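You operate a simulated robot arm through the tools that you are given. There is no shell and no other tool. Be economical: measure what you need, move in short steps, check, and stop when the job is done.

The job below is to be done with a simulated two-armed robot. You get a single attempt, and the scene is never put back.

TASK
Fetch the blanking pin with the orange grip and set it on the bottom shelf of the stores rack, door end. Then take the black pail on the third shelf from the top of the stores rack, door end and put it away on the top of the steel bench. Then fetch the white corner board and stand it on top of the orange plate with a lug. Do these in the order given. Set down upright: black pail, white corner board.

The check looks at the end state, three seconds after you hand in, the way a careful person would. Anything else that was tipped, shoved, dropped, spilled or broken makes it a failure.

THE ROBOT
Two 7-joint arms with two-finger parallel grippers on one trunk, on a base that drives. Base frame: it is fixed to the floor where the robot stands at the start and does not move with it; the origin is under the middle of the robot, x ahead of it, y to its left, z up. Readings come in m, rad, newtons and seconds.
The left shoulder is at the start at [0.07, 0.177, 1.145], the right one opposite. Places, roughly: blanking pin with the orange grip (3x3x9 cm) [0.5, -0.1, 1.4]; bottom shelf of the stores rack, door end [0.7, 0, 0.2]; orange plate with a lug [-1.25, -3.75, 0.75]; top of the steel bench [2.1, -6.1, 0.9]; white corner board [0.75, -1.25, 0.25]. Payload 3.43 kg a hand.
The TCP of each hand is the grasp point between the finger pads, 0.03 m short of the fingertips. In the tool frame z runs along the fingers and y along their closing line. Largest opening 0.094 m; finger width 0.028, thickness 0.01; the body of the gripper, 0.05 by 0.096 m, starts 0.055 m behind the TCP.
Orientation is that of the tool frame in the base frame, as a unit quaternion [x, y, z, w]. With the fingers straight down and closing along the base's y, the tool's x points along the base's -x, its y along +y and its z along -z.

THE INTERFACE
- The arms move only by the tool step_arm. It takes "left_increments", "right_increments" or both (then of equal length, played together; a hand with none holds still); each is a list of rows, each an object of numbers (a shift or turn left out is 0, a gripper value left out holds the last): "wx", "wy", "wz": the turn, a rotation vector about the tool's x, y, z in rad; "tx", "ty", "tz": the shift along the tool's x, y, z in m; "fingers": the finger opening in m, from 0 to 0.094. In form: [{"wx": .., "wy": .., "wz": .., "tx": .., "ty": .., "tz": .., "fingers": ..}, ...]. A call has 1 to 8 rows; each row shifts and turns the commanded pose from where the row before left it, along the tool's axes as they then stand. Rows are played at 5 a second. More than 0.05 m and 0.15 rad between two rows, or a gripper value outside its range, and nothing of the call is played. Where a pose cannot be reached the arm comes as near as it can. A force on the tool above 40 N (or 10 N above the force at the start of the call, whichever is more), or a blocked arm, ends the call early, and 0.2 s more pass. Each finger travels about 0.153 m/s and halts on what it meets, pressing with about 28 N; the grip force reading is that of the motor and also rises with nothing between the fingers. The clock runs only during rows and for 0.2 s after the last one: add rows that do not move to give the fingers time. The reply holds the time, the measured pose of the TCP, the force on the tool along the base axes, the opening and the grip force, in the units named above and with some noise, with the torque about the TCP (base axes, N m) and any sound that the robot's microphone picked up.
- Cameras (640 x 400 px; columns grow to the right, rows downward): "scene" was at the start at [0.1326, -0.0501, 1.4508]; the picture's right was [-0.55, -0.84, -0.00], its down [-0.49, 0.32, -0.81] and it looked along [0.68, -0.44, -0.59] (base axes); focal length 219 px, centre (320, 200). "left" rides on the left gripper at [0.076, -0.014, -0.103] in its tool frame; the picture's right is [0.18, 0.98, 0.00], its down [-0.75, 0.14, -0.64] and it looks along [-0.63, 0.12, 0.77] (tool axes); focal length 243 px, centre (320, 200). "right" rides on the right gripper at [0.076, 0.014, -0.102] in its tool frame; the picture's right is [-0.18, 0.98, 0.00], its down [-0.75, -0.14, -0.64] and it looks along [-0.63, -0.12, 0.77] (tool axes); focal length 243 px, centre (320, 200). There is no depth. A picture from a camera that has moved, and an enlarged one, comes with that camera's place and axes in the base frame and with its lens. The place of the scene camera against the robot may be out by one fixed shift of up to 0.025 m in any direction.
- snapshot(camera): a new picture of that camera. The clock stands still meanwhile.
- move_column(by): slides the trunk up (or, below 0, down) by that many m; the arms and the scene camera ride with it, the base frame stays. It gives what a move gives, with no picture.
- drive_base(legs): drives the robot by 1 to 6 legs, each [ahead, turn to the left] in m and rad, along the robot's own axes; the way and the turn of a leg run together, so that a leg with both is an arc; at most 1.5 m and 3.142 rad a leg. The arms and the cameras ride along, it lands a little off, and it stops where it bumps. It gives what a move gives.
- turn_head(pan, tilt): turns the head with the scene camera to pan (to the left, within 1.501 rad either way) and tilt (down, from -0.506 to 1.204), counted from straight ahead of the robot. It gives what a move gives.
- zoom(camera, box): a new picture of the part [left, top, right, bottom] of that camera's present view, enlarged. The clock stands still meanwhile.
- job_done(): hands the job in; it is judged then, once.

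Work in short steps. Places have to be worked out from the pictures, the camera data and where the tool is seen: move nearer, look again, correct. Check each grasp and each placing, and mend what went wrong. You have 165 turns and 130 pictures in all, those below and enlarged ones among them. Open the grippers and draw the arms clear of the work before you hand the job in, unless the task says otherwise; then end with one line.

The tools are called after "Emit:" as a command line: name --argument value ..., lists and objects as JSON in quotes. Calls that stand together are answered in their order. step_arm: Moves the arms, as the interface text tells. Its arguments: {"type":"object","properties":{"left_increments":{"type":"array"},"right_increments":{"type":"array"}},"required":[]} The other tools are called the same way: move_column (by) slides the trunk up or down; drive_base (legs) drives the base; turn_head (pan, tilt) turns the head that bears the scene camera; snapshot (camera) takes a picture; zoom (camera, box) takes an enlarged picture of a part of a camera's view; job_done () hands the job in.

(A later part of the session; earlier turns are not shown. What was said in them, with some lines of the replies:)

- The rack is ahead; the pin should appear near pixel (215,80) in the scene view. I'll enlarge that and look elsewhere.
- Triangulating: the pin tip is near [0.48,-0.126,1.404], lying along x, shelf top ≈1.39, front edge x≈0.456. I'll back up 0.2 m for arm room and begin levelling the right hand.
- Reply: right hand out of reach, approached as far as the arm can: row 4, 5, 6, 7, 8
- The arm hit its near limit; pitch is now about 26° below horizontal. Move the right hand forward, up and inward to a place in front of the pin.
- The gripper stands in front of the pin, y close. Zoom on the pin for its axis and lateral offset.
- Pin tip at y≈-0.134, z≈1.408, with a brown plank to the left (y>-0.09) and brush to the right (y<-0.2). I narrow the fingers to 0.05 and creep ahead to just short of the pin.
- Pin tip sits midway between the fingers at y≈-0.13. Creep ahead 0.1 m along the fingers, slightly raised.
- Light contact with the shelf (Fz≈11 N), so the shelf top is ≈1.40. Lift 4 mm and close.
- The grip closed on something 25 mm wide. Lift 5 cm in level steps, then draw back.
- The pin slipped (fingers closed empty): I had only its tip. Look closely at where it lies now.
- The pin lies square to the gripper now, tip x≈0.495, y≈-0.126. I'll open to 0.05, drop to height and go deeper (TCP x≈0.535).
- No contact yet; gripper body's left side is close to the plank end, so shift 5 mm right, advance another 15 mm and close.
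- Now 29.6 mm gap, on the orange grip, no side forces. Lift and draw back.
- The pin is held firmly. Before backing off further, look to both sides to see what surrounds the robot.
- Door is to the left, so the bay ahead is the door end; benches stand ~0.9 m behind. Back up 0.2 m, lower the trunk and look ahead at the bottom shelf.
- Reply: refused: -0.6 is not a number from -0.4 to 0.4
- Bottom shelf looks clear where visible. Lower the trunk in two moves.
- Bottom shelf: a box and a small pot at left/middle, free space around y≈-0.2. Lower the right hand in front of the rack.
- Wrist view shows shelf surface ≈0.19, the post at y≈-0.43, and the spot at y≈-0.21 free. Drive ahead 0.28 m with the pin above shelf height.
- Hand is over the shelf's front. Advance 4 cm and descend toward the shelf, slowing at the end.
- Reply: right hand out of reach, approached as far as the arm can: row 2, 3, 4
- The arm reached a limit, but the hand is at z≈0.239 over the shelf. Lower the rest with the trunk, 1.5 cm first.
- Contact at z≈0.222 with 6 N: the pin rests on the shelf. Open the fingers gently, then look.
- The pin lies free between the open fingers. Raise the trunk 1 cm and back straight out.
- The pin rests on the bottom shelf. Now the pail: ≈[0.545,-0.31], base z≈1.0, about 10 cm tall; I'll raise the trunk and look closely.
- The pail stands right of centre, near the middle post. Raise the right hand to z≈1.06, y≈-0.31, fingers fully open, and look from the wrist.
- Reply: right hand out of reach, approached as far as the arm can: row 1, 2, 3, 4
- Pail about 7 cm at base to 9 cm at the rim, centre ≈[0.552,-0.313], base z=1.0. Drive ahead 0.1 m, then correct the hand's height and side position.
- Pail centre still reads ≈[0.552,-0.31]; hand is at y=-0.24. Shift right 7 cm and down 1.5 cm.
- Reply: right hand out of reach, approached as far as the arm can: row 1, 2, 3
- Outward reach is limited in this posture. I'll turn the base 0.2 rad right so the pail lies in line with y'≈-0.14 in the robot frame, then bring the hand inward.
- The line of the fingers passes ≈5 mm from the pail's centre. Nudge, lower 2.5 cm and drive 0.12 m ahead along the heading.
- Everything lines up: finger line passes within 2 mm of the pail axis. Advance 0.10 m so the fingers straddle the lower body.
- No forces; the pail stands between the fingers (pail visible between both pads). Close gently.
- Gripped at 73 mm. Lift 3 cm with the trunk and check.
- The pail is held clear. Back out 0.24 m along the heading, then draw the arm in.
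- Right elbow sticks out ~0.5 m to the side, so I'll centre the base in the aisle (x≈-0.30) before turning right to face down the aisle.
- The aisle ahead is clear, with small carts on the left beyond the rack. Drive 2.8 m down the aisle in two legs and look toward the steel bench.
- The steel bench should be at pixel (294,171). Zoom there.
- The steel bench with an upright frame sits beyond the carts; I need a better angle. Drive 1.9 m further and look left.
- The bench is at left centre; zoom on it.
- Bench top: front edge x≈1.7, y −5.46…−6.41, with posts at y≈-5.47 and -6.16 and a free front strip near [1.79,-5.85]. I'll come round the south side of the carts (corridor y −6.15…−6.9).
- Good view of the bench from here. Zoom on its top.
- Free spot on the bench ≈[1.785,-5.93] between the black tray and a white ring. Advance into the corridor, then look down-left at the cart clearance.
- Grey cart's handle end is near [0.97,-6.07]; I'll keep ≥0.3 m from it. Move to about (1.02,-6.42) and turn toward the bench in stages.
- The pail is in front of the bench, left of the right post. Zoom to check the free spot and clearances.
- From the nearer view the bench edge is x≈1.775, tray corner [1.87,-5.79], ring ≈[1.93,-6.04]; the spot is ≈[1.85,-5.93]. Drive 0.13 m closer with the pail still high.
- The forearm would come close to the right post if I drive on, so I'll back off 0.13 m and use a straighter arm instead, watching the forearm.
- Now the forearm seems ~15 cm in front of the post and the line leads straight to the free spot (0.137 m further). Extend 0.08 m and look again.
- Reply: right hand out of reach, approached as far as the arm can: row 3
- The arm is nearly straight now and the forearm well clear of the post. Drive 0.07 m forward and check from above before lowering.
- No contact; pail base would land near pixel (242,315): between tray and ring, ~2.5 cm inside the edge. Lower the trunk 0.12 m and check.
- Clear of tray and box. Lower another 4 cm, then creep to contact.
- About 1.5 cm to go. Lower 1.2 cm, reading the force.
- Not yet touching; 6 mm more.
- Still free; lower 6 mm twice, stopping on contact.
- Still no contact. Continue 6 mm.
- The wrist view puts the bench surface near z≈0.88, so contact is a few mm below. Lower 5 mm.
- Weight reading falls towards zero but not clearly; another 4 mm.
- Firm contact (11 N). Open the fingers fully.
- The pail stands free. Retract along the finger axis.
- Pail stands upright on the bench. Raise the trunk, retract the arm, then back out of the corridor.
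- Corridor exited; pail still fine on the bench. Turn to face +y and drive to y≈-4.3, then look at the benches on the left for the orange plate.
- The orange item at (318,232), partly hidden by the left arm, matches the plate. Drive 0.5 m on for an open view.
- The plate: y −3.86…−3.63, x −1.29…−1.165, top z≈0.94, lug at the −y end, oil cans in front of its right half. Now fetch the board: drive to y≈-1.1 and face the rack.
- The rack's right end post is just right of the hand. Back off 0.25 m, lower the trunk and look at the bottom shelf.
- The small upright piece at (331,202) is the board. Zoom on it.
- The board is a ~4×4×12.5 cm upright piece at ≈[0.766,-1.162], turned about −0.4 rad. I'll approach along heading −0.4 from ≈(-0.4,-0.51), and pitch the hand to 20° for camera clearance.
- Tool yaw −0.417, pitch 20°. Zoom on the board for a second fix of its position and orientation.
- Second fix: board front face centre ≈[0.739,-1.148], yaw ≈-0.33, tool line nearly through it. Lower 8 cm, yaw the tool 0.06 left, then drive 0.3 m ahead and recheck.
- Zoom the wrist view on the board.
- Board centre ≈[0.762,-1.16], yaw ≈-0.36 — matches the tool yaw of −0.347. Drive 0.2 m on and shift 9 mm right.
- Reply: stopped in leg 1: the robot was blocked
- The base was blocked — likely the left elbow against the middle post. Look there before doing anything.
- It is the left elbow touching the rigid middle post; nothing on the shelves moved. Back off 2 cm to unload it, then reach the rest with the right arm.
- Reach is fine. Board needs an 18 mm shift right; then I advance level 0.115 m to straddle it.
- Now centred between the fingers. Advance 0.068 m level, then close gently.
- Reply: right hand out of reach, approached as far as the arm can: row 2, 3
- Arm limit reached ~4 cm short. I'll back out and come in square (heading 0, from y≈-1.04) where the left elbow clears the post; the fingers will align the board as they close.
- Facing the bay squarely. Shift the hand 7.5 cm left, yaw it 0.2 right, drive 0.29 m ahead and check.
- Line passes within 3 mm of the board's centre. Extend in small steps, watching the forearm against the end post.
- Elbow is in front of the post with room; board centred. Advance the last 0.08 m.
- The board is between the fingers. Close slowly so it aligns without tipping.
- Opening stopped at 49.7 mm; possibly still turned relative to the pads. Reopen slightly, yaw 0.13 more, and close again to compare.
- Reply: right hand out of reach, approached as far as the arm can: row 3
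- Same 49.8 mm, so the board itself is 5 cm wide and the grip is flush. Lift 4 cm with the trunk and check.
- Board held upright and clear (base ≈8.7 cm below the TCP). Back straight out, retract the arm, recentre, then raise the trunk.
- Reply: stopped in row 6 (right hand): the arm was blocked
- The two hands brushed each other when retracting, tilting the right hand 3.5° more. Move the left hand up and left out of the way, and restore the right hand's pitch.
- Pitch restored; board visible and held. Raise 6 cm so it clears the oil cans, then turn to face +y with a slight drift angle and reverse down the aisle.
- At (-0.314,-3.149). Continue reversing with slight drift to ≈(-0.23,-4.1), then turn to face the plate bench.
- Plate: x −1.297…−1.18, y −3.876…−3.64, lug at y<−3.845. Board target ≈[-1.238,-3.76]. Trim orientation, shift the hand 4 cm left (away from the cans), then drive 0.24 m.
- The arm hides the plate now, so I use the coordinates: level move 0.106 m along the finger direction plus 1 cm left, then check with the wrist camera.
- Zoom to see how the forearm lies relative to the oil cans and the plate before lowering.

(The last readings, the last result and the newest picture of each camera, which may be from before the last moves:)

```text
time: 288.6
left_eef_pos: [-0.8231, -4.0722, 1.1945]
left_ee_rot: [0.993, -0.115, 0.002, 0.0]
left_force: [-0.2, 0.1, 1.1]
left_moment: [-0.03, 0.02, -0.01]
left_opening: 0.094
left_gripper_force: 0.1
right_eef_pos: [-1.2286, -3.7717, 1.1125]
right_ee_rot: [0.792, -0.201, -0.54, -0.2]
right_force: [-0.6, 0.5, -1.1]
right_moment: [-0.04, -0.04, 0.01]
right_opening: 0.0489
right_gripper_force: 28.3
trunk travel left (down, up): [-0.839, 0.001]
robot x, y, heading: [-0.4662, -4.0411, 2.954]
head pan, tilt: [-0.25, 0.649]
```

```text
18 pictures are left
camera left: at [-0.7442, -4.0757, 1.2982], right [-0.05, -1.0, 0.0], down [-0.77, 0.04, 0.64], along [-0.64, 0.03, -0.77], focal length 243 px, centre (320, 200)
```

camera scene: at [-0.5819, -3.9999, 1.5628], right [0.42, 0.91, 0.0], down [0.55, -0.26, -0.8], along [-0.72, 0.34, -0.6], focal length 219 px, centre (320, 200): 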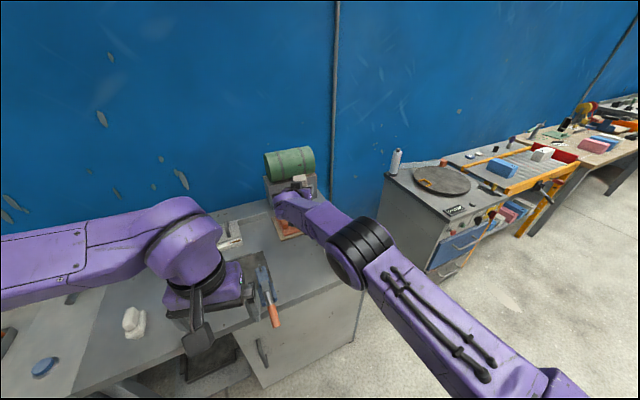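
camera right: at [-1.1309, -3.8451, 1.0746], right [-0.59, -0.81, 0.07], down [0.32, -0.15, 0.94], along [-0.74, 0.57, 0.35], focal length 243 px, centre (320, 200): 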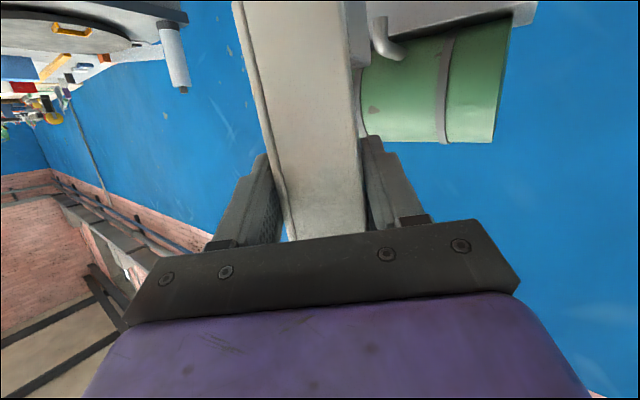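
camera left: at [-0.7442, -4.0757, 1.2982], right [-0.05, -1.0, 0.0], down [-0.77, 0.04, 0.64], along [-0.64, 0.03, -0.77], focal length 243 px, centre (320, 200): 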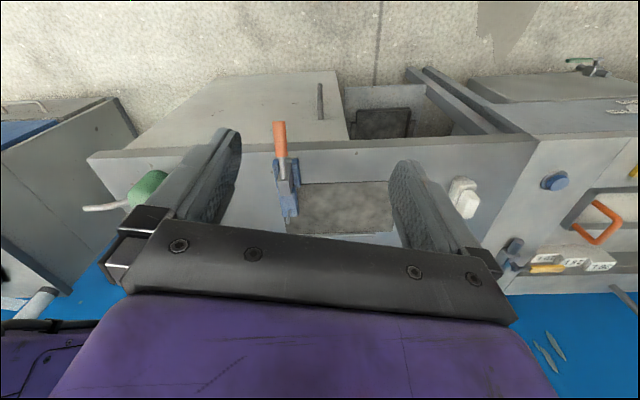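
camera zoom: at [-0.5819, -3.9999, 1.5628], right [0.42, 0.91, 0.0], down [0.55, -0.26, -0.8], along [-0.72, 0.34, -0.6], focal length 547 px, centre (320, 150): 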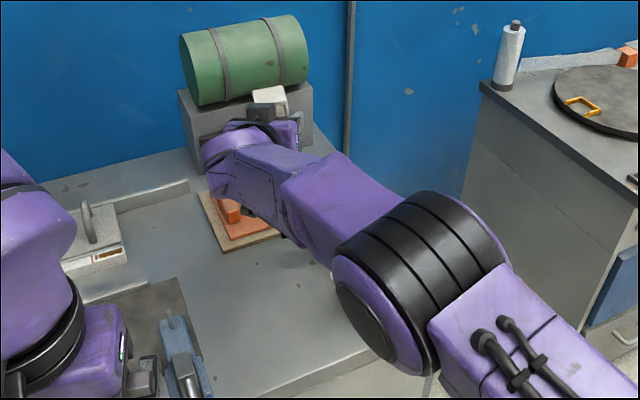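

The forearm passes near the oil cans; use the left-hand camera to triangulate heights.

Emit:
zoom --camera "left" --box '[0, 140, 256, 400]'

```text
1.54 times, centred on (128, 270) of left
camera zoom: at [-0.7442, -4.0757, 1.2982], right [-0.05, -1.0, 0.0], down [-0.77, 0.04, 0.64], along [-0.64, 0.03, -0.77], focal length 373 px, centre (615, 92)
```

zoom: 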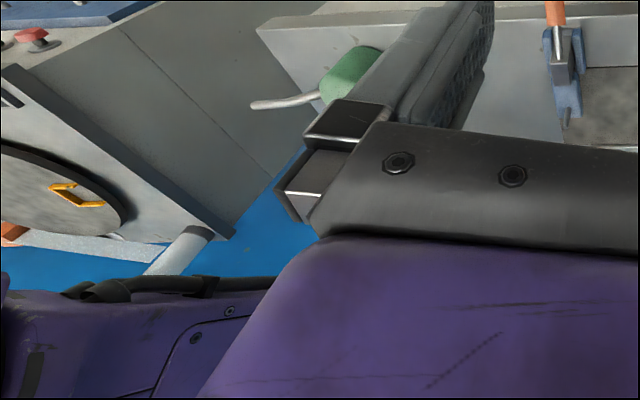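

Triangulation puts the forearm's underside at z≈1.2, ~19 cm above the can tops' level minus margin, so lowering by trunk is safe. Lower 6 cm.

Emit:
move_column --by -0.06

Emit:
snapshot --camera "right"

Emit:
zoom --camera "scene" --box '[240, 130, 400, 230]'

```text
time: 289.6
left_eef_pos: [-0.8221, -4.0724, 1.1346]
left_ee_rot: [0.993, -0.116, 0.0, 0.0]
left_force: [0.0, 0.0, 1.3]
left_moment: [-0.02, 0.01, 0.01]
left_opening: 0.0941
left_gripper_force: 0.0
right_eef_pos: [-1.2269, -3.7715, 1.0525]
right_ee_rot: [0.792, -0.202, -0.54, -0.201]
right_force: [0.3, -0.8, -1.5]
right_moment: [-0.03, -0.02, 0.02]
right_opening: 0.049
right_gripper_force: 28.0
trunk travel left (down, up): [-0.779, 0.061]
robot x, y, heading: [-0.4659, -4.0446, 2.952]
head pan, tilt: [-0.25, 0.649]
```

```text
16 pictures are left
camera right: at [-1.131, -3.8444, 1.0146], right [-0.59, -0.81, 0.08], down [0.32, -0.15, 0.94], along [-0.74, 0.57, 0.35], focal length 243 px, centre (320, 200)
```

right: 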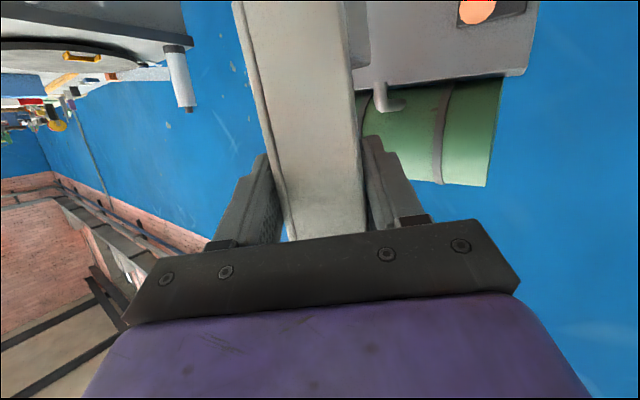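

```text
4.00 times, centred on (320, 180) of scene
camera zoom: at [-0.5821, -3.9993, 1.5028], right [0.42, 0.91, 0.0], down [0.55, -0.26, -0.8], along [-0.72, 0.34, -0.6], focal length 876 px, centre (320, 280)
```

zoom: 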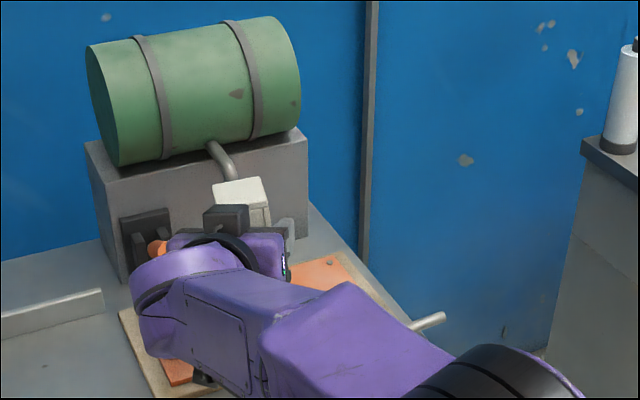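

Projected landing point falls near the plate's middle, right of the lug. Lower 2 cm more.

Emit:
move_column --by -0.018

```text
time: 290.2
left_eef_pos: [-0.8227, -4.0716, 1.117]
left_ee_rot: [0.993, -0.116, 0.001, 0.0]
left_force: [0.4, -1.1, -0.7]
left_moment: [-0.01, 0.01, -0.01]
left_opening: 0.0943
left_gripper_force: 0.1
right_eef_pos: [-1.2275, -3.7708, 1.0353]
right_ee_rot: [0.792, -0.201, -0.54, -0.2]
right_force: [0.3, -0.3, -1.2]
right_moment: [0.0, -0.03, -0.01]
right_opening: 0.0488
right_gripper_force: 27.7
trunk travel left (down, up): [-0.761, 0.079]
robot x, y, heading: [-0.4611, -4.0467, 2.952]
head pan, tilt: [-0.25, 0.649]
```

No contact yet; 6 mm more.

Emit:
move_column --by -0.006

Emit:
snapshot --camera "right"

```text
time: 290.8
left_eef_pos: [-0.822, -4.0714, 1.111]
left_ee_rot: [0.993, -0.116, 0.001, 0.0]
left_force: [-0.4, 0.1, 0.2]
left_moment: [0.0, -0.01, -0.01]
left_opening: 0.0941
left_gripper_force: 0.0
right_eef_pos: [-1.2279, -3.7716, 1.0285]
right_ee_rot: [0.791, -0.202, -0.541, -0.2]
right_force: [-0.6, -0.2, -0.2]
right_moment: [0.0, -0.03, -0.02]
right_opening: 0.0488
right_gripper_force: 27.9
trunk travel left (down, up): [-0.755, 0.085]
robot x, y, heading: [-0.4662, -4.044, 2.955]
head pan, tilt: [-0.25, 0.649]
```

```text
14 pictures are left
camera right: at [-1.1312, -3.8445, 0.9903], right [-0.59, -0.81, 0.08], down [0.32, -0.15, 0.94], along [-0.74, 0.57, 0.35], focal length 243 px, centre (320, 200)
```

right: 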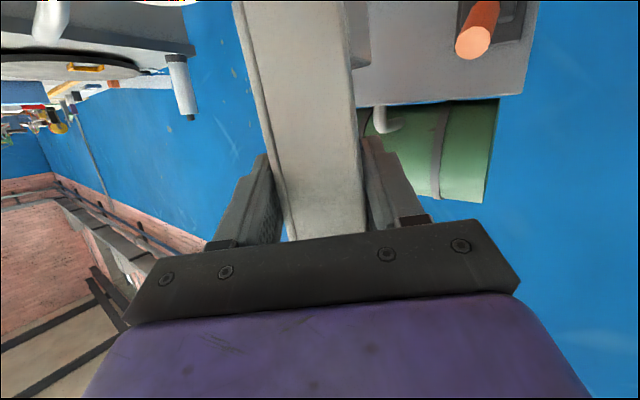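

Continue lowering 6 mm.

Emit:
move_column --by -0.006

```text
time: 291.3
left_eef_pos: [-0.8236, -4.0732, 1.1047]
left_ee_rot: [0.993, -0.117, 0.0, 0.0]
left_force: [0.0, 0.2, -0.1]
left_moment: [0.0, -0.03, 0.0]
left_opening: 0.0941
left_gripper_force: 0.0
right_eef_pos: [-1.2269, -3.7708, 1.0216]
right_ee_rot: [0.792, -0.202, -0.54, -0.2]
right_force: [-0.4, -1.1, -0.4]
right_moment: [0.0, -0.02, 0.01]
right_opening: 0.0491
right_gripper_force: 27.8
trunk travel left (down, up): [-0.749, 0.091]
robot x, y, heading: [-0.4593, -4.044, 2.96]
head pan, tilt: [-0.25, 0.649]
```

Emit:
move_column --by -0.006

Emit:
zoom --camera "scene" --box '[250, 130, 370, 205]'

```text
time: 291.9
left_eef_pos: [-0.8231, -4.0723, 1.0992]
left_ee_rot: [0.993, -0.116, 0.002, 0.0]
left_force: [-0.5, 0.8, -0.2]
left_moment: [0.0, 0.01, 0.0]
left_opening: 0.0939
left_gripper_force: 0.1
right_eef_pos: [-1.2274, -3.7717, 1.0157]
right_ee_rot: [0.792, -0.201, -0.541, -0.199]
right_force: [-1.0, 0.9, -1.4]
right_moment: [-0.04, -0.01, -0.01]
right_opening: 0.049
right_gripper_force: 27.9
trunk travel left (down, up): [-0.743, 0.097]
robot x, y, heading: [-0.4646, -4.0439, 2.951]
head pan, tilt: [-0.25, 0.649]
```

```text
5.33 times, centred on (310, 168) of scene
camera zoom: at [-0.5825, -3.9994, 1.4667], right [0.42, 0.91, 0.0], down [0.55, -0.26, -0.8], along [-0.72, 0.34, -0.6], focal length 1168 px, centre (373, 373)
```

zoom: 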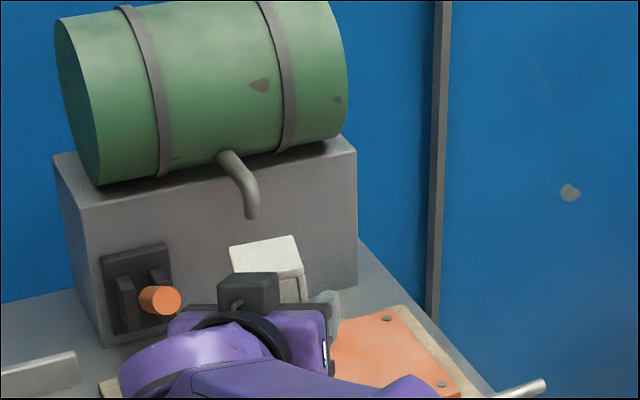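

Contact hasn't come, and re-triangulating with the newest view puts the plate lower and further back: top z≈0.885, x −1.378…−1.25, centre ≈[-1.315,-3.745]. Raise 1 cm, drive 5 cm ahead, then shift to that spot.

Emit:
move_column --by 0.012

Emit:
drive_base --legs '[[0.05, 0]]'

Emit:
step_arm --right_increments '[{"ty": 0.007, "tz": 0.014, "tx": -0.005}, {"tz": 0.014, "tx": -0.005}, {}]'

Emit:
snapshot --camera "scene"

```text
time: 292.5
left_eef_pos: [-0.822, -4.072, 1.1118]
left_ee_rot: [0.993, -0.116, 0.001, 0.0]
left_force: [-0.9, -0.5, -0.2]
left_moment: [0.0, 0.04, -0.03]
left_opening: 0.0941
left_gripper_force: 0.1
right_eef_pos: [-1.2267, -3.7714, 1.0296]
right_ee_rot: [0.792, -0.201, -0.541, -0.199]
right_force: [0.3, 0.0, -0.8]
right_moment: [0.01, 0.01, 0.0]
right_opening: 0.0489
right_gripper_force: 28.2
trunk travel left (down, up): [-0.755, 0.085]
robot x, y, heading: [-0.4638, -4.0419, 2.953]
head pan, tilt: [-0.25, 0.649]
```

```text
time: 293.4
left_eef_pos: [-0.8618, -4.065, 1.1155]
left_ee_rot: [0.993, -0.115, -0.005, -0.001]
left_force: [1.4, 0.1, -0.3]
left_moment: [0.01, 0.07, -0.01]
left_opening: 0.094
left_gripper_force: 0.0
right_eef_pos: [-1.266, -3.765, 1.0377]
right_ee_rot: [0.789, -0.202, -0.545, -0.2]
right_force: [0.7, -0.6, -0.2]
right_moment: [-0.05, -0.02, 0.04]
right_opening: 0.0489
right_gripper_force: 28.1
trunk travel left (down, up): [-0.755, 0.085]
robot x, y, heading: [-0.5125, -4.0329, 2.948]
head pan, tilt: [-0.25, 0.649]
```

```text
time: 294.2
left_eef_pos: [-0.8698, -4.063, 1.1114]
left_ee_rot: [0.993, -0.116, 0.0, 0.0]
left_force: [-0.1, 0.2, 0.0]
left_moment: [-0.01, -0.02, -0.01]
left_opening: 0.0942
left_gripper_force: 0.0
right_eef_pos: [-1.2982, -3.7568, 1.0277]
right_ee_rot: [0.792, -0.201, -0.54, -0.201]
right_force: [-0.1, 0.1, -1.7]
right_moment: [0.01, 0.01, -0.02]
right_opening: 0.049
right_gripper_force: 27.9
right hand out of reach, approached as far as the arm can: row 2
trunk travel left (down, up): [-0.755, 0.085]
robot x, y, heading: [-0.5098, -4.0305, 2.954]
head pan, tilt: [-0.25, 0.649]
```

```text
12 pictures are left
camera scene: at [-0.6324, -3.9905, 1.4786], right [0.42, 0.91, 0.0], down [0.55, -0.26, -0.8], along [-0.72, 0.34, -0.61], focal length 219 px, centre (320, 200)
```

scene: 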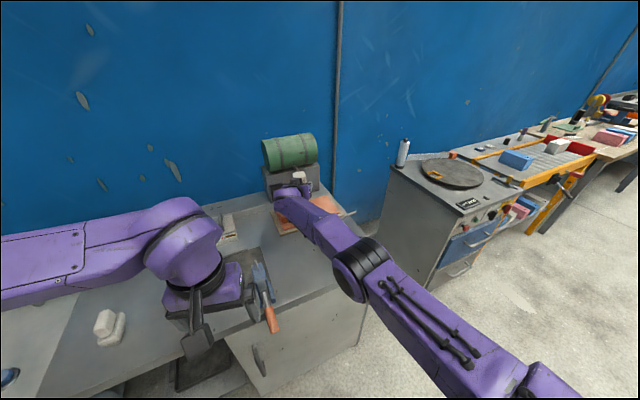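

Lift the left hand 8 cm for clearance over the clamp, and zoom on the landing area.

Emit:
step_arm --left_increments '[{"tz": -0.04}, {"tz": -0.04}, {}]'

Emit:
zoom --camera "scene" --box '[240, 130, 400, 270]'

```text
time: 295.0
left_eef_pos: [-0.8686, -4.0632, 1.1937]
left_ee_rot: [0.993, -0.116, 0.0, 0.0]
left_force: [0.6, 0.4, 0.0]
left_moment: [0.01, -0.01, -0.01]
left_opening: 0.094
left_gripper_force: 0.1
right_eef_pos: [-1.2982, -3.757, 1.0282]
right_ee_rot: [0.791, -0.201, -0.542, -0.2]
right_force: [-0.8, 0.0, -0.6]
right_moment: [-0.02, 0.01, -0.02]
right_opening: 0.0487
right_gripper_force: 28.2
trunk travel left (down, up): [-0.755, 0.085]
robot x, y, heading: [-0.5084, -4.0311, 2.958]
head pan, tilt: [-0.25, 0.649]
```

```text
2.86 times, centred on (320, 200) of scene
camera zoom: at [-0.6315, -3.9903, 1.4787], right [0.42, 0.91, 0.0], down [0.55, -0.26, -0.8], along [-0.72, 0.34, -0.61], focal length 626 px, centre (320, 200)
```

zoom: 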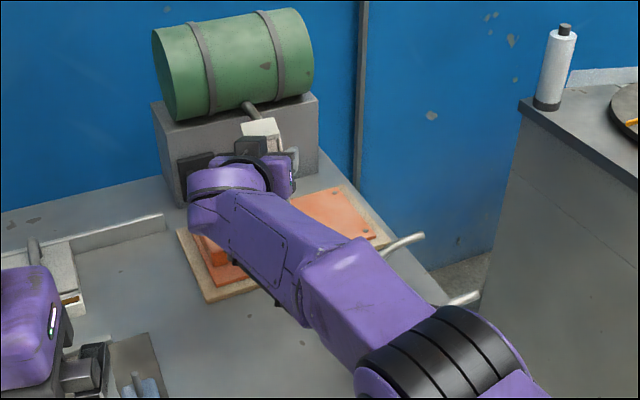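

The board's projected base (276,232) is in the middle of the visible plate outline, clear of the lug. Lower 4.5 cm.

Emit:
move_column --by -0.045

```text
time: 295.9
left_eef_pos: [-0.8687, -4.0635, 1.1469]
left_ee_rot: [0.993, -0.117, 0.0, 0.0]
left_force: [0.3, 0.7, 0.9]
left_moment: [0.0, 0.0, 0.0]
left_opening: 0.094
left_gripper_force: 0.0
right_eef_pos: [-1.2972, -3.7561, 0.9841]
right_ee_rot: [0.791, -0.201, -0.542, -0.2]
right_force: [0.3, 0.3, -1.4]
right_moment: [0.03, -0.02, 0.02]
right_opening: 0.0487
right_gripper_force: 28.8
trunk travel left (down, up): [-0.71, 0.13]
robot x, y, heading: [-0.5159, -4.0335, 2.949]
head pan, tilt: [-0.25, 0.649]
```

No contact at base ≈0.897. Look again, then continue.

Emit:
zoom --camera "scene" --box '[240, 110, 400, 250]'

Emit:
move_column --by -0.006

```text
2.86 times, centred on (320, 180) of scene
camera zoom: at [-0.6303, -3.9902, 1.4338], right [0.42, 0.91, 0.0], down [0.55, -0.26, -0.8], along [-0.72, 0.34, -0.6], focal length 626 px, centre (320, 257)
```

zoom: 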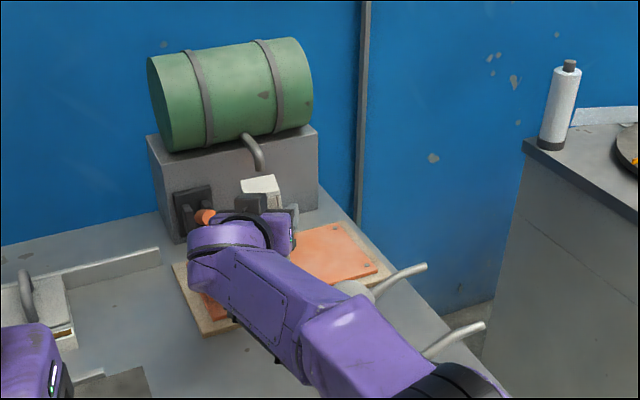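

```text
time: 296.4
left_eef_pos: [-0.869, -4.0629, 1.1411]
left_ee_rot: [0.993, -0.117, 0.0, 0.0]
left_force: [0.2, 0.2, -0.3]
left_moment: [0.02, 0.01, -0.01]
left_opening: 0.0938
left_gripper_force: 0.0
right_eef_pos: [-1.2977, -3.7567, 0.9777]
right_ee_rot: [0.792, -0.201, -0.541, -0.2]
right_force: [-0.4, 0.1, -0.9]
right_moment: [0.03, 0.01, 0.02]
right_opening: 0.0489
right_gripper_force: 28.2
trunk travel left (down, up): [-0.704, 0.136]
robot x, y, heading: [-0.5123, -4.03, 2.954]
head pan, tilt: [-0.25, 0.649]
```

Nothing touched; keep going 6 mm at a time.

Emit:
move_column --by -0.006

```text
time: 297.0
left_eef_pos: [-0.8684, -4.0627, 1.1357]
left_ee_rot: [0.993, -0.116, 0.0, 0.0]
left_force: [0.2, 0.2, -0.5]
left_moment: [-0.02, 0.03, -0.02]
left_opening: 0.094
left_gripper_force: 0.1
right_eef_pos: [-1.2991, -3.757, 0.9716]
right_ee_rot: [0.792, -0.201, -0.541, -0.2]
right_force: [-0.4, 0.1, -1.1]
right_moment: [-0.04, 0.0, 0.02]
right_opening: 0.0488
right_gripper_force: 27.9
trunk travel left (down, up): [-0.698, 0.142]
robot x, y, heading: [-0.5112, -4.036, 2.951]
head pan, tilt: [-0.25, 0.649]
```

Emit:
move_column --by -0.005

Emit:
snapshot --camera "right"

```text
time: 297.5
left_eef_pos: [-0.8693, -4.0622, 1.1303]
left_ee_rot: [0.993, -0.117, 0.0, 0.0]
left_force: [0.0, -0.6, 1.1]
left_moment: [-0.03, -0.03, -0.03]
left_opening: 0.0943
left_gripper_force: 0.2
right_eef_pos: [-1.2978, -3.7575, 0.9664]
right_ee_rot: [0.792, -0.201, -0.541, -0.199]
right_force: [0.2, -0.1, -1.8]
right_moment: [0.02, -0.03, 0.02]
right_opening: 0.0485
right_gripper_force: 27.9
trunk travel left (down, up): [-0.693, 0.147]
robot x, y, heading: [-0.5093, -4.0359, 2.955]
head pan, tilt: [-0.25, 0.649]
```

```text
9 pictures are left
camera right: at [-1.2016, -3.8301, 0.9288], right [-0.59, -0.81, 0.08], down [0.32, -0.15, 0.93], along [-0.74, 0.57, 0.35], focal length 243 px, centre (320, 200)
```

right: 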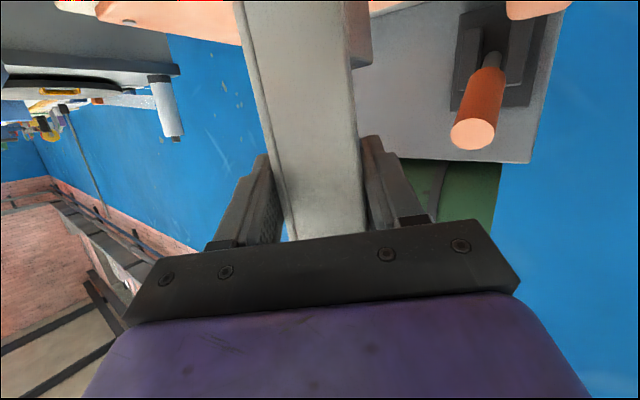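

The wrist view now shows the plate's far edge at z≈0.862, so ~1.8 cm remain and the spot is still well inside the plate. Lower 12 mm.

Emit:
move_column --by -0.012

```text
time: 298.1
left_eef_pos: [-0.8685, -4.0617, 1.1188]
left_ee_rot: [0.993, -0.117, 0.0, 0.0]
left_force: [-0.2, -0.3, -0.1]
left_moment: [0.02, 0.0, 0.01]
left_opening: 0.0942
left_gripper_force: 0.0
right_eef_pos: [-1.2982, -3.7576, 0.9555]
right_ee_rot: [0.791, -0.202, -0.542, -0.2]
right_force: [-0.2, -0.2, -0.5]
right_moment: [-0.01, -0.01, 0.03]
right_opening: 0.0486
right_gripper_force: 28.1
trunk travel left (down, up): [-0.681, 0.159]
robot x, y, heading: [-0.5141, -4.0324, 2.953]
head pan, tilt: [-0.25, 0.649]
```

Emit:
move_column --by -0.005

Emit:
snapshot --camera "right"

```text
time: 298.7
left_eef_pos: [-0.869, -4.063, 1.1129]
left_ee_rot: [0.993, -0.117, 0.0, 0.0]
left_force: [-0.6, 0.6, -0.7]
left_moment: [-0.01, 0.0, 0.03]
left_opening: 0.0939
left_gripper_force: 0.1
right_eef_pos: [-1.2974, -3.7572, 0.9495]
right_ee_rot: [0.792, -0.202, -0.541, -0.2]
right_force: [0.4, -1.3, -1.4]
right_moment: [-0.01, 0.0, 0.01]
right_opening: 0.0484
right_gripper_force: 28.8
trunk travel left (down, up): [-0.676, 0.164]
robot x, y, heading: [-0.5098, -4.0312, 2.955]
head pan, tilt: [-0.25, 0.649]
```

```text
8 pictures are left
camera right: at [-1.2015, -3.8301, 0.9119], right [-0.59, -0.81, 0.08], down [0.32, -0.15, 0.93], along [-0.74, 0.57, 0.35], focal length 243 px, centre (320, 200)
```

right: 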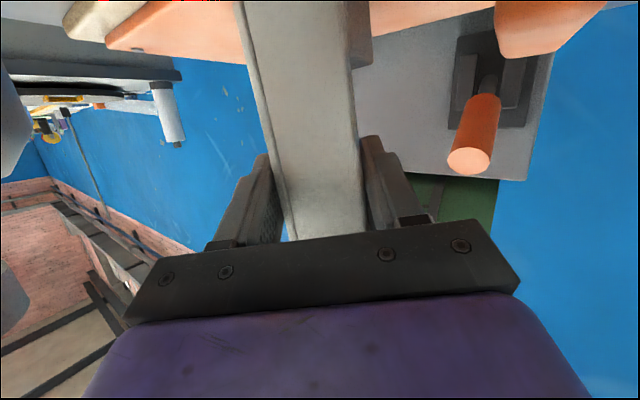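

Edge triangulation again gives plate top z≈0.864; contact is imminent. Lower 4 mm.

Emit:
move_column --by -0.004

```text
time: 299.2
left_eef_pos: [-0.867, -4.0639, 1.1106]
left_ee_rot: [0.993, -0.116, 0.0, 0.0]
left_force: [-0.5, 0.1, -0.3]
left_moment: [0.03, -0.03, 0.0]
left_opening: 0.0942
left_gripper_force: 0.1
right_eef_pos: [-1.2979, -3.7561, 0.9483]
right_ee_rot: [0.79, -0.201, -0.543, -0.2]
right_force: [-2.2, 1.2, 3.2]
right_moment: [-0.05, 0.32, -0.07]
right_opening: 0.0487
right_gripper_force: 28.1
trunk travel left (down, up): [-0.672, 0.168]
robot x, y, heading: [-0.5154, -4.032, 2.955]
head pan, tilt: [-0.25, 0.649]
```

Contact begun (3 N at the board's rear edge). Lower 2 mm more so it seats.

Emit:
move_column --by -0.003

```text
time: 299.7
left_eef_pos: [-0.8668, -4.0628, 1.1067]
left_ee_rot: [0.993, -0.117, -0.001, 0.0]
left_force: [0.0, -0.1, 0.9]
left_moment: [-0.01, 0.02, -0.02]
left_opening: 0.0941
left_gripper_force: 0.0
right_eef_pos: [-1.2972, -3.7567, 0.947]
right_ee_rot: [0.79, -0.202, -0.543, -0.201]
right_force: [-0.6, 2.1, 12.8]
right_moment: [-0.02, 0.57, -0.13]
right_opening: 0.0488
right_gripper_force: 28.2
trunk travel left (down, up): [-0.669, 0.171]
robot x, y, heading: [-0.5114, -4.0337, 2.952]
head pan, tilt: [-0.25, 0.649]
```

Seated on its rear edge with tiny tilt; relax 2 mm and open the fingers slowly so it settles.

Emit:
move_column --by 0.002

Emit:
step_arm --right_increments '[{"wy": -0.015}, {"fingers": 0.053}, {"fingers": 0.058}, {"fingers": 0.066}, {"fingers": 0.08}, {}]'

Emit:
snapshot --camera "right"

```text
time: 300.2
left_eef_pos: [-0.8675, -4.0634, 1.1093]
left_ee_rot: [0.993, -0.116, -0.001, -0.001]
left_force: [0.5, -0.3, 0.8]
left_moment: [0.03, 0.0, 0.04]
left_opening: 0.0939
left_gripper_force: 0.1
right_eef_pos: [-1.2962, -3.7564, 0.9484]
right_ee_rot: [0.791, -0.202, -0.542, -0.2]
right_force: [-1.5, 3.0, 10.8]
right_moment: [0.08, 0.5, -0.11]
right_opening: 0.0485
right_gripper_force: 28.0
trunk travel left (down, up): [-0.671, 0.169]
robot x, y, heading: [-0.5103, -4.0384, 2.955]
head pan, tilt: [-0.25, 0.649]
```

```text
time: 301.6
left_eef_pos: [-0.8681, -4.0638, 1.1093]
left_ee_rot: [0.993, -0.116, 0.0, 0.0]
left_force: [0.4, 0.0, -0.1]
left_moment: [0.0, -0.01, -0.04]
left_opening: 0.0942
left_gripper_force: 0.1
right_eef_pos: [-1.2981, -3.7561, 0.9456]
right_ee_rot: [0.787, -0.2, -0.548, -0.202]
right_force: [0.2, -0.8, -0.3]
right_moment: [0.01, 0.0, -0.03]
right_opening: 0.0802
right_gripper_force: 0.1
trunk travel left (down, up): [-0.671, 0.169]
robot x, y, heading: [-0.5119, -4.0335, 2.955]
head pan, tilt: [-0.25, 0.649]
```

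```text
7 pictures are left
camera right: at [-1.2021, -3.8295, 0.9053], right [-0.59, -0.81, 0.08], down [0.34, -0.15, 0.93], along [-0.74, 0.57, 0.36], focal length 243 px, centre (320, 200)
```

right: 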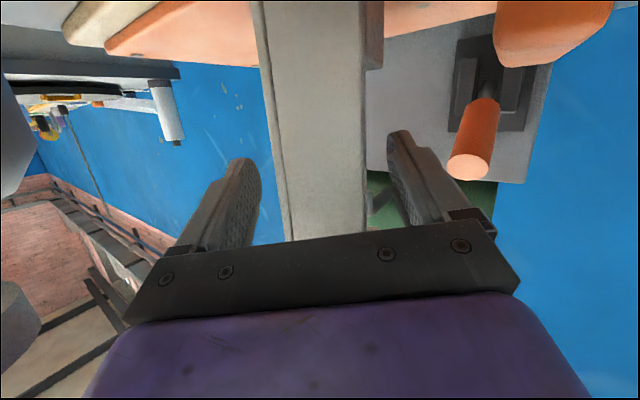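

The board stands on the plate, free of the fingers. Retract 9 cm along the finger axis, then raise the trunk before moving away.

Emit:
step_arm --right_increments '[{"tz": -0.02, "fingers": 0.088}, {"tz": -0.03}, {"tz": -0.03}, {"tz": -0.02}, {}]'

Emit:
snapshot --camera "right"

```text
time: 302.8
left_eef_pos: [-0.8682, -4.0635, 1.1084]
left_ee_rot: [0.993, -0.116, 0.0, 0.0]
left_force: [-0.5, 0.2, 0.3]
left_moment: [-0.03, -0.02, -0.01]
left_opening: 0.0937
left_gripper_force: 0.1
right_eef_pos: [-1.2208, -3.8079, 0.9765]
right_ee_rot: [0.787, -0.203, -0.546, -0.202]
right_force: [0.2, 0.0, -1.2]
right_moment: [-0.02, 0.06, 0.0]
right_opening: 0.0879
right_gripper_force: 0.1
trunk travel left (down, up): [-0.671, 0.169]
robot x, y, heading: [-0.514, -4.0347, 2.954]
head pan, tilt: [-0.25, 0.649]
```

```text
6 pictures are left
camera right: at [-1.1258, -3.8809, 0.9366], right [-0.59, -0.8, 0.08], down [0.33, -0.15, 0.93], along [-0.74, 0.57, 0.36], focal length 243 px, centre (320, 200)
```

right: 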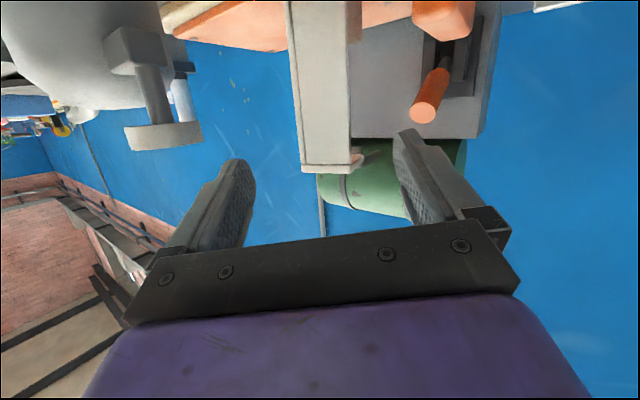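

Board upright on the plate. Raise the trunk 0.16 m and back off.

Emit:
move_column --by 0.165

Emit:
drive_base --legs '[[-0.28, 0]]'

Emit:
turn_head --pan -0.25 --tilt 0.5

Emit:
zoom --camera "scene" --box '[220, 120, 420, 245]'

```text
time: 304.7
left_eef_pos: [-0.8698, -4.0638, 1.2748]
left_ee_rot: [0.993, -0.116, 0.0, 0.0]
left_force: [0.8, 1.0, -0.2]
left_moment: [0.0, 0.0, -0.03]
left_opening: 0.094
left_gripper_force: 0.0
right_eef_pos: [-1.2222, -3.8074, 1.1416]
right_ee_rot: [0.788, -0.203, -0.546, -0.202]
right_force: [0.6, 0.0, -0.3]
right_moment: [0.01, 0.04, 0.02]
right_opening: 0.0881
right_gripper_force: 0.1
trunk travel left (down, up): [-0.836, 0.004]
robot x, y, heading: [-0.51, -4.0347, 2.952]
head pan, tilt: [-0.25, 0.649]
```

```text
time: 306.7
left_eef_pos: [-0.5982, -4.1136, 1.2731]
left_ee_rot: [0.993, -0.117, 0.001, 0.0]
left_force: [-0.6, -1.0, 0.1]
left_moment: [0.0, -0.04, 0.0]
left_opening: 0.0939
left_gripper_force: 0.0
right_eef_pos: [-0.9497, -3.8595, 1.1417]
right_ee_rot: [0.787, -0.203, -0.546, -0.202]
right_force: [-0.1, -0.1, 0.0]
right_moment: [0.0, -0.04, 0.03]
right_opening: 0.0881
right_gripper_force: 0.0
trunk travel left (down, up): [-0.836, 0.004]
robot x, y, heading: [-0.2413, -4.086, 2.953]
head pan, tilt: [-0.25, 0.649]
```

```text
time: 307.4
left_eef_pos: [-0.5948, -4.1146, 1.275]
left_ee_rot: [0.993, -0.117, 0.0, 0.0]
left_force: [0.0, -0.5, 0.5]
left_moment: [0.04, -0.02, 0.01]
left_opening: 0.094
left_gripper_force: 0.0
right_eef_pos: [-0.9469, -3.858, 1.1431]
right_ee_rot: [0.787, -0.204, -0.546, -0.202]
right_force: [0.8, -0.8, 0.3]
right_moment: [0.0, 0.02, 0.02]
right_opening: 0.0881
right_gripper_force: 0.1
trunk travel left (down, up): [-0.836, 0.004]
robot x, y, heading: [-0.2365, -4.0867, 2.956]
head pan, tilt: [-0.25, 0.499]
```

```text
3.20 times, centred on (320, 182) of scene
camera zoom: at [-0.3606, -4.0404, 1.5732], right [0.42, 0.91, 0.0], down [0.43, -0.2, -0.88], along [-0.8, 0.37, -0.48], focal length 701 px, centre (320, 256)
```

zoom: 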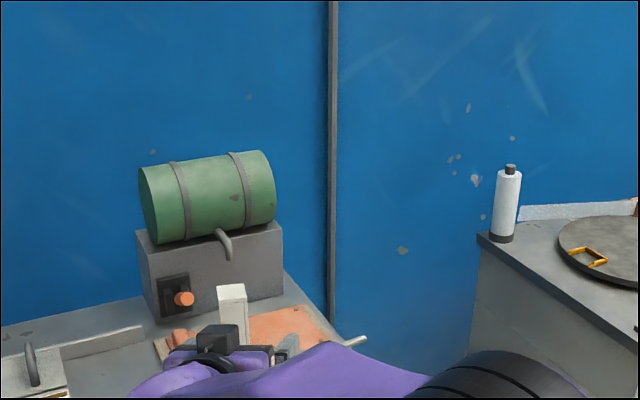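

Board stands on the plate. Turn the robot away so the arms are clear of the bench, then verify with a clear view.

Emit:
drive_base --legs '[[0, -1.3]]'

Emit:
turn_head --pan 1.2 --tilt 0.5

Emit:
snapshot --camera "scene"

```text
time: 311.0
left_eef_pos: [-0.3653, -3.7519, 1.2743]
left_ee_rot: [0.723, -0.691, 0.0, 0.001]
left_force: [-0.3, 1.2, -0.7]
left_moment: [0.02, -0.05, 0.0]
left_opening: 0.094
left_gripper_force: 0.1
right_eef_pos: [-0.2158, -3.341, 1.1421]
right_ee_rot: [-0.507, 0.636, 0.315, 0.489]
right_force: [0.0, -0.1, 0.0]
right_moment: [0.01, -0.01, 0.01]
right_opening: 0.0879
right_gripper_force: 0.1
trunk travel left (down, up): [-0.836, 0.004]
robot x, y, heading: [-0.238, -4.0877, 1.664]
head pan, tilt: [-0.25, 0.499]
```

```text
time: 312.5
left_eef_pos: [-0.3646, -3.7516, 1.2742]
left_ee_rot: [0.723, -0.69, 0.001, 0.0]
left_force: [0.1, 0.1, 0.1]
left_moment: [0.0, -0.01, -0.01]
left_opening: 0.0939
left_gripper_force: 0.2
right_eef_pos: [-0.2142, -3.3415, 1.1418]
right_ee_rot: [-0.506, 0.636, 0.315, 0.49]
right_force: [0.2, 0.6, -0.4]
right_moment: [0.01, 0.01, 0.0]
right_opening: 0.0881
right_gripper_force: 0.1
trunk travel left (down, up): [-0.836, 0.004]
robot x, y, heading: [-0.2393, -4.0863, 1.665]
head pan, tilt: [1.201, 0.499]
```

```text
4 pictures are left
camera scene: at [-0.3215, -4.0129, 1.5732], right [0.27, 0.96, 0.0], down [0.46, -0.13, -0.88], along [-0.84, 0.24, -0.48], focal length 219 px, centre (320, 200)
```

scene: 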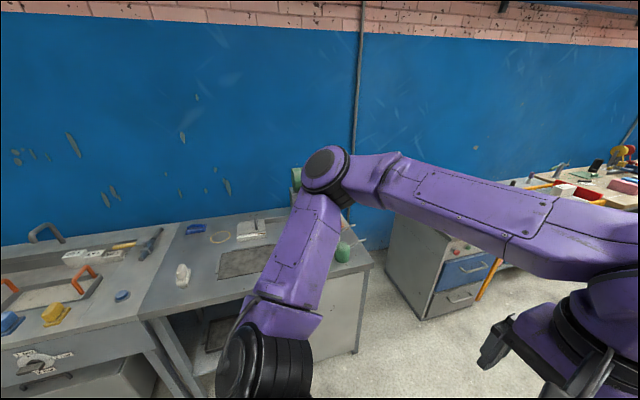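

The left arm hides the plate; shift slightly and look with pan 1.45 as before.

Emit:
drive_base --legs '[[0.1, -0.1]]'

Emit:
turn_head --pan 1.48 --tilt 0.55

Emit:
zoom --camera "scene" --box '[200, 110, 420, 248]'

```text
time: 313.7
left_eef_pos: [-0.3353, -3.6515, 1.2779]
left_ee_rot: [-0.689, 0.725, 0.003, 0.004]
left_force: [0.2, -1.4, -0.7]
left_moment: [0.09, -0.03, 0.0]
left_opening: 0.094
left_gripper_force: 0.0
right_eef_pos: [-0.1478, -3.2563, 1.1536]
right_ee_rot: [-0.471, 0.659, 0.296, 0.506]
right_force: [-0.4, 0.4, 0.4]
right_moment: [-0.05, 0.06, 0.0]
right_opening: 0.0884
right_gripper_force: 0.0
trunk travel left (down, up): [-0.836, 0.004]
robot x, y, heading: [-0.243, -3.9879, 1.564]
head pan, tilt: [1.201, 0.499]
```

```text
time: 314.5
left_eef_pos: [-0.3345, -3.6397, 1.2744]
left_ee_rot: [-0.688, 0.725, -0.001, 0.0]
left_force: [-0.6, 1.0, -0.3]
left_moment: [0.0, 0.01, -0.03]
left_opening: 0.0941
left_gripper_force: 0.1
right_eef_pos: [-0.1458, -3.2463, 1.1452]
right_ee_rot: [-0.473, 0.661, 0.293, 0.503]
right_force: [-0.6, 0.9, -0.5]
right_moment: [-0.01, 0.0, -0.03]
right_opening: 0.088
right_gripper_force: 0.1
trunk travel left (down, up): [-0.836, 0.004]
robot x, y, heading: [-0.2433, -3.9875, 1.559]
head pan, tilt: [1.48, 0.55]
```

```text
2.90 times, centred on (310, 179) of scene
camera zoom: at [-0.3226, -3.9278, 1.5685], right [0.1, 1.0, 0.0], down [0.52, -0.05, -0.85], along [-0.85, 0.08, -0.52], focal length 635 px, centre (349, 261)
```

zoom: 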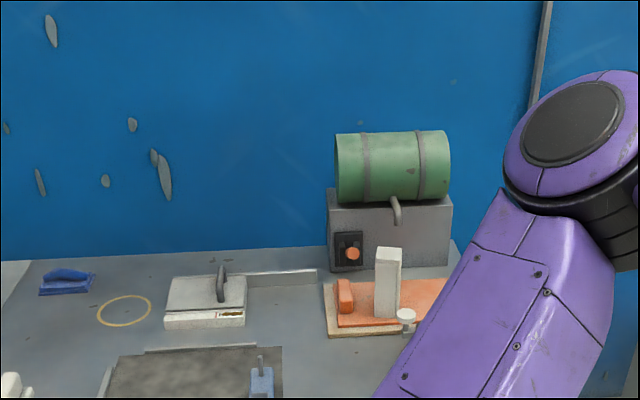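

The board stands upright on the orange plate, the cans, clamp and lug look untouched, and both grippers are open and clear. I hand the job in.

Emit:
job_done

```text
The job is handed in.
```

All three jobs are done, in the order given: the blanking pin lies on the bottom shelf at the door end of the stores rack, the black pail stands upright on the steel bench, and the white corner board stands upright on the orange plate. On the way the left elbow bumped the rack's middle post and the two arms brushed once; nothing visible had moved, and I did not look at the pin or pail again at the very end.
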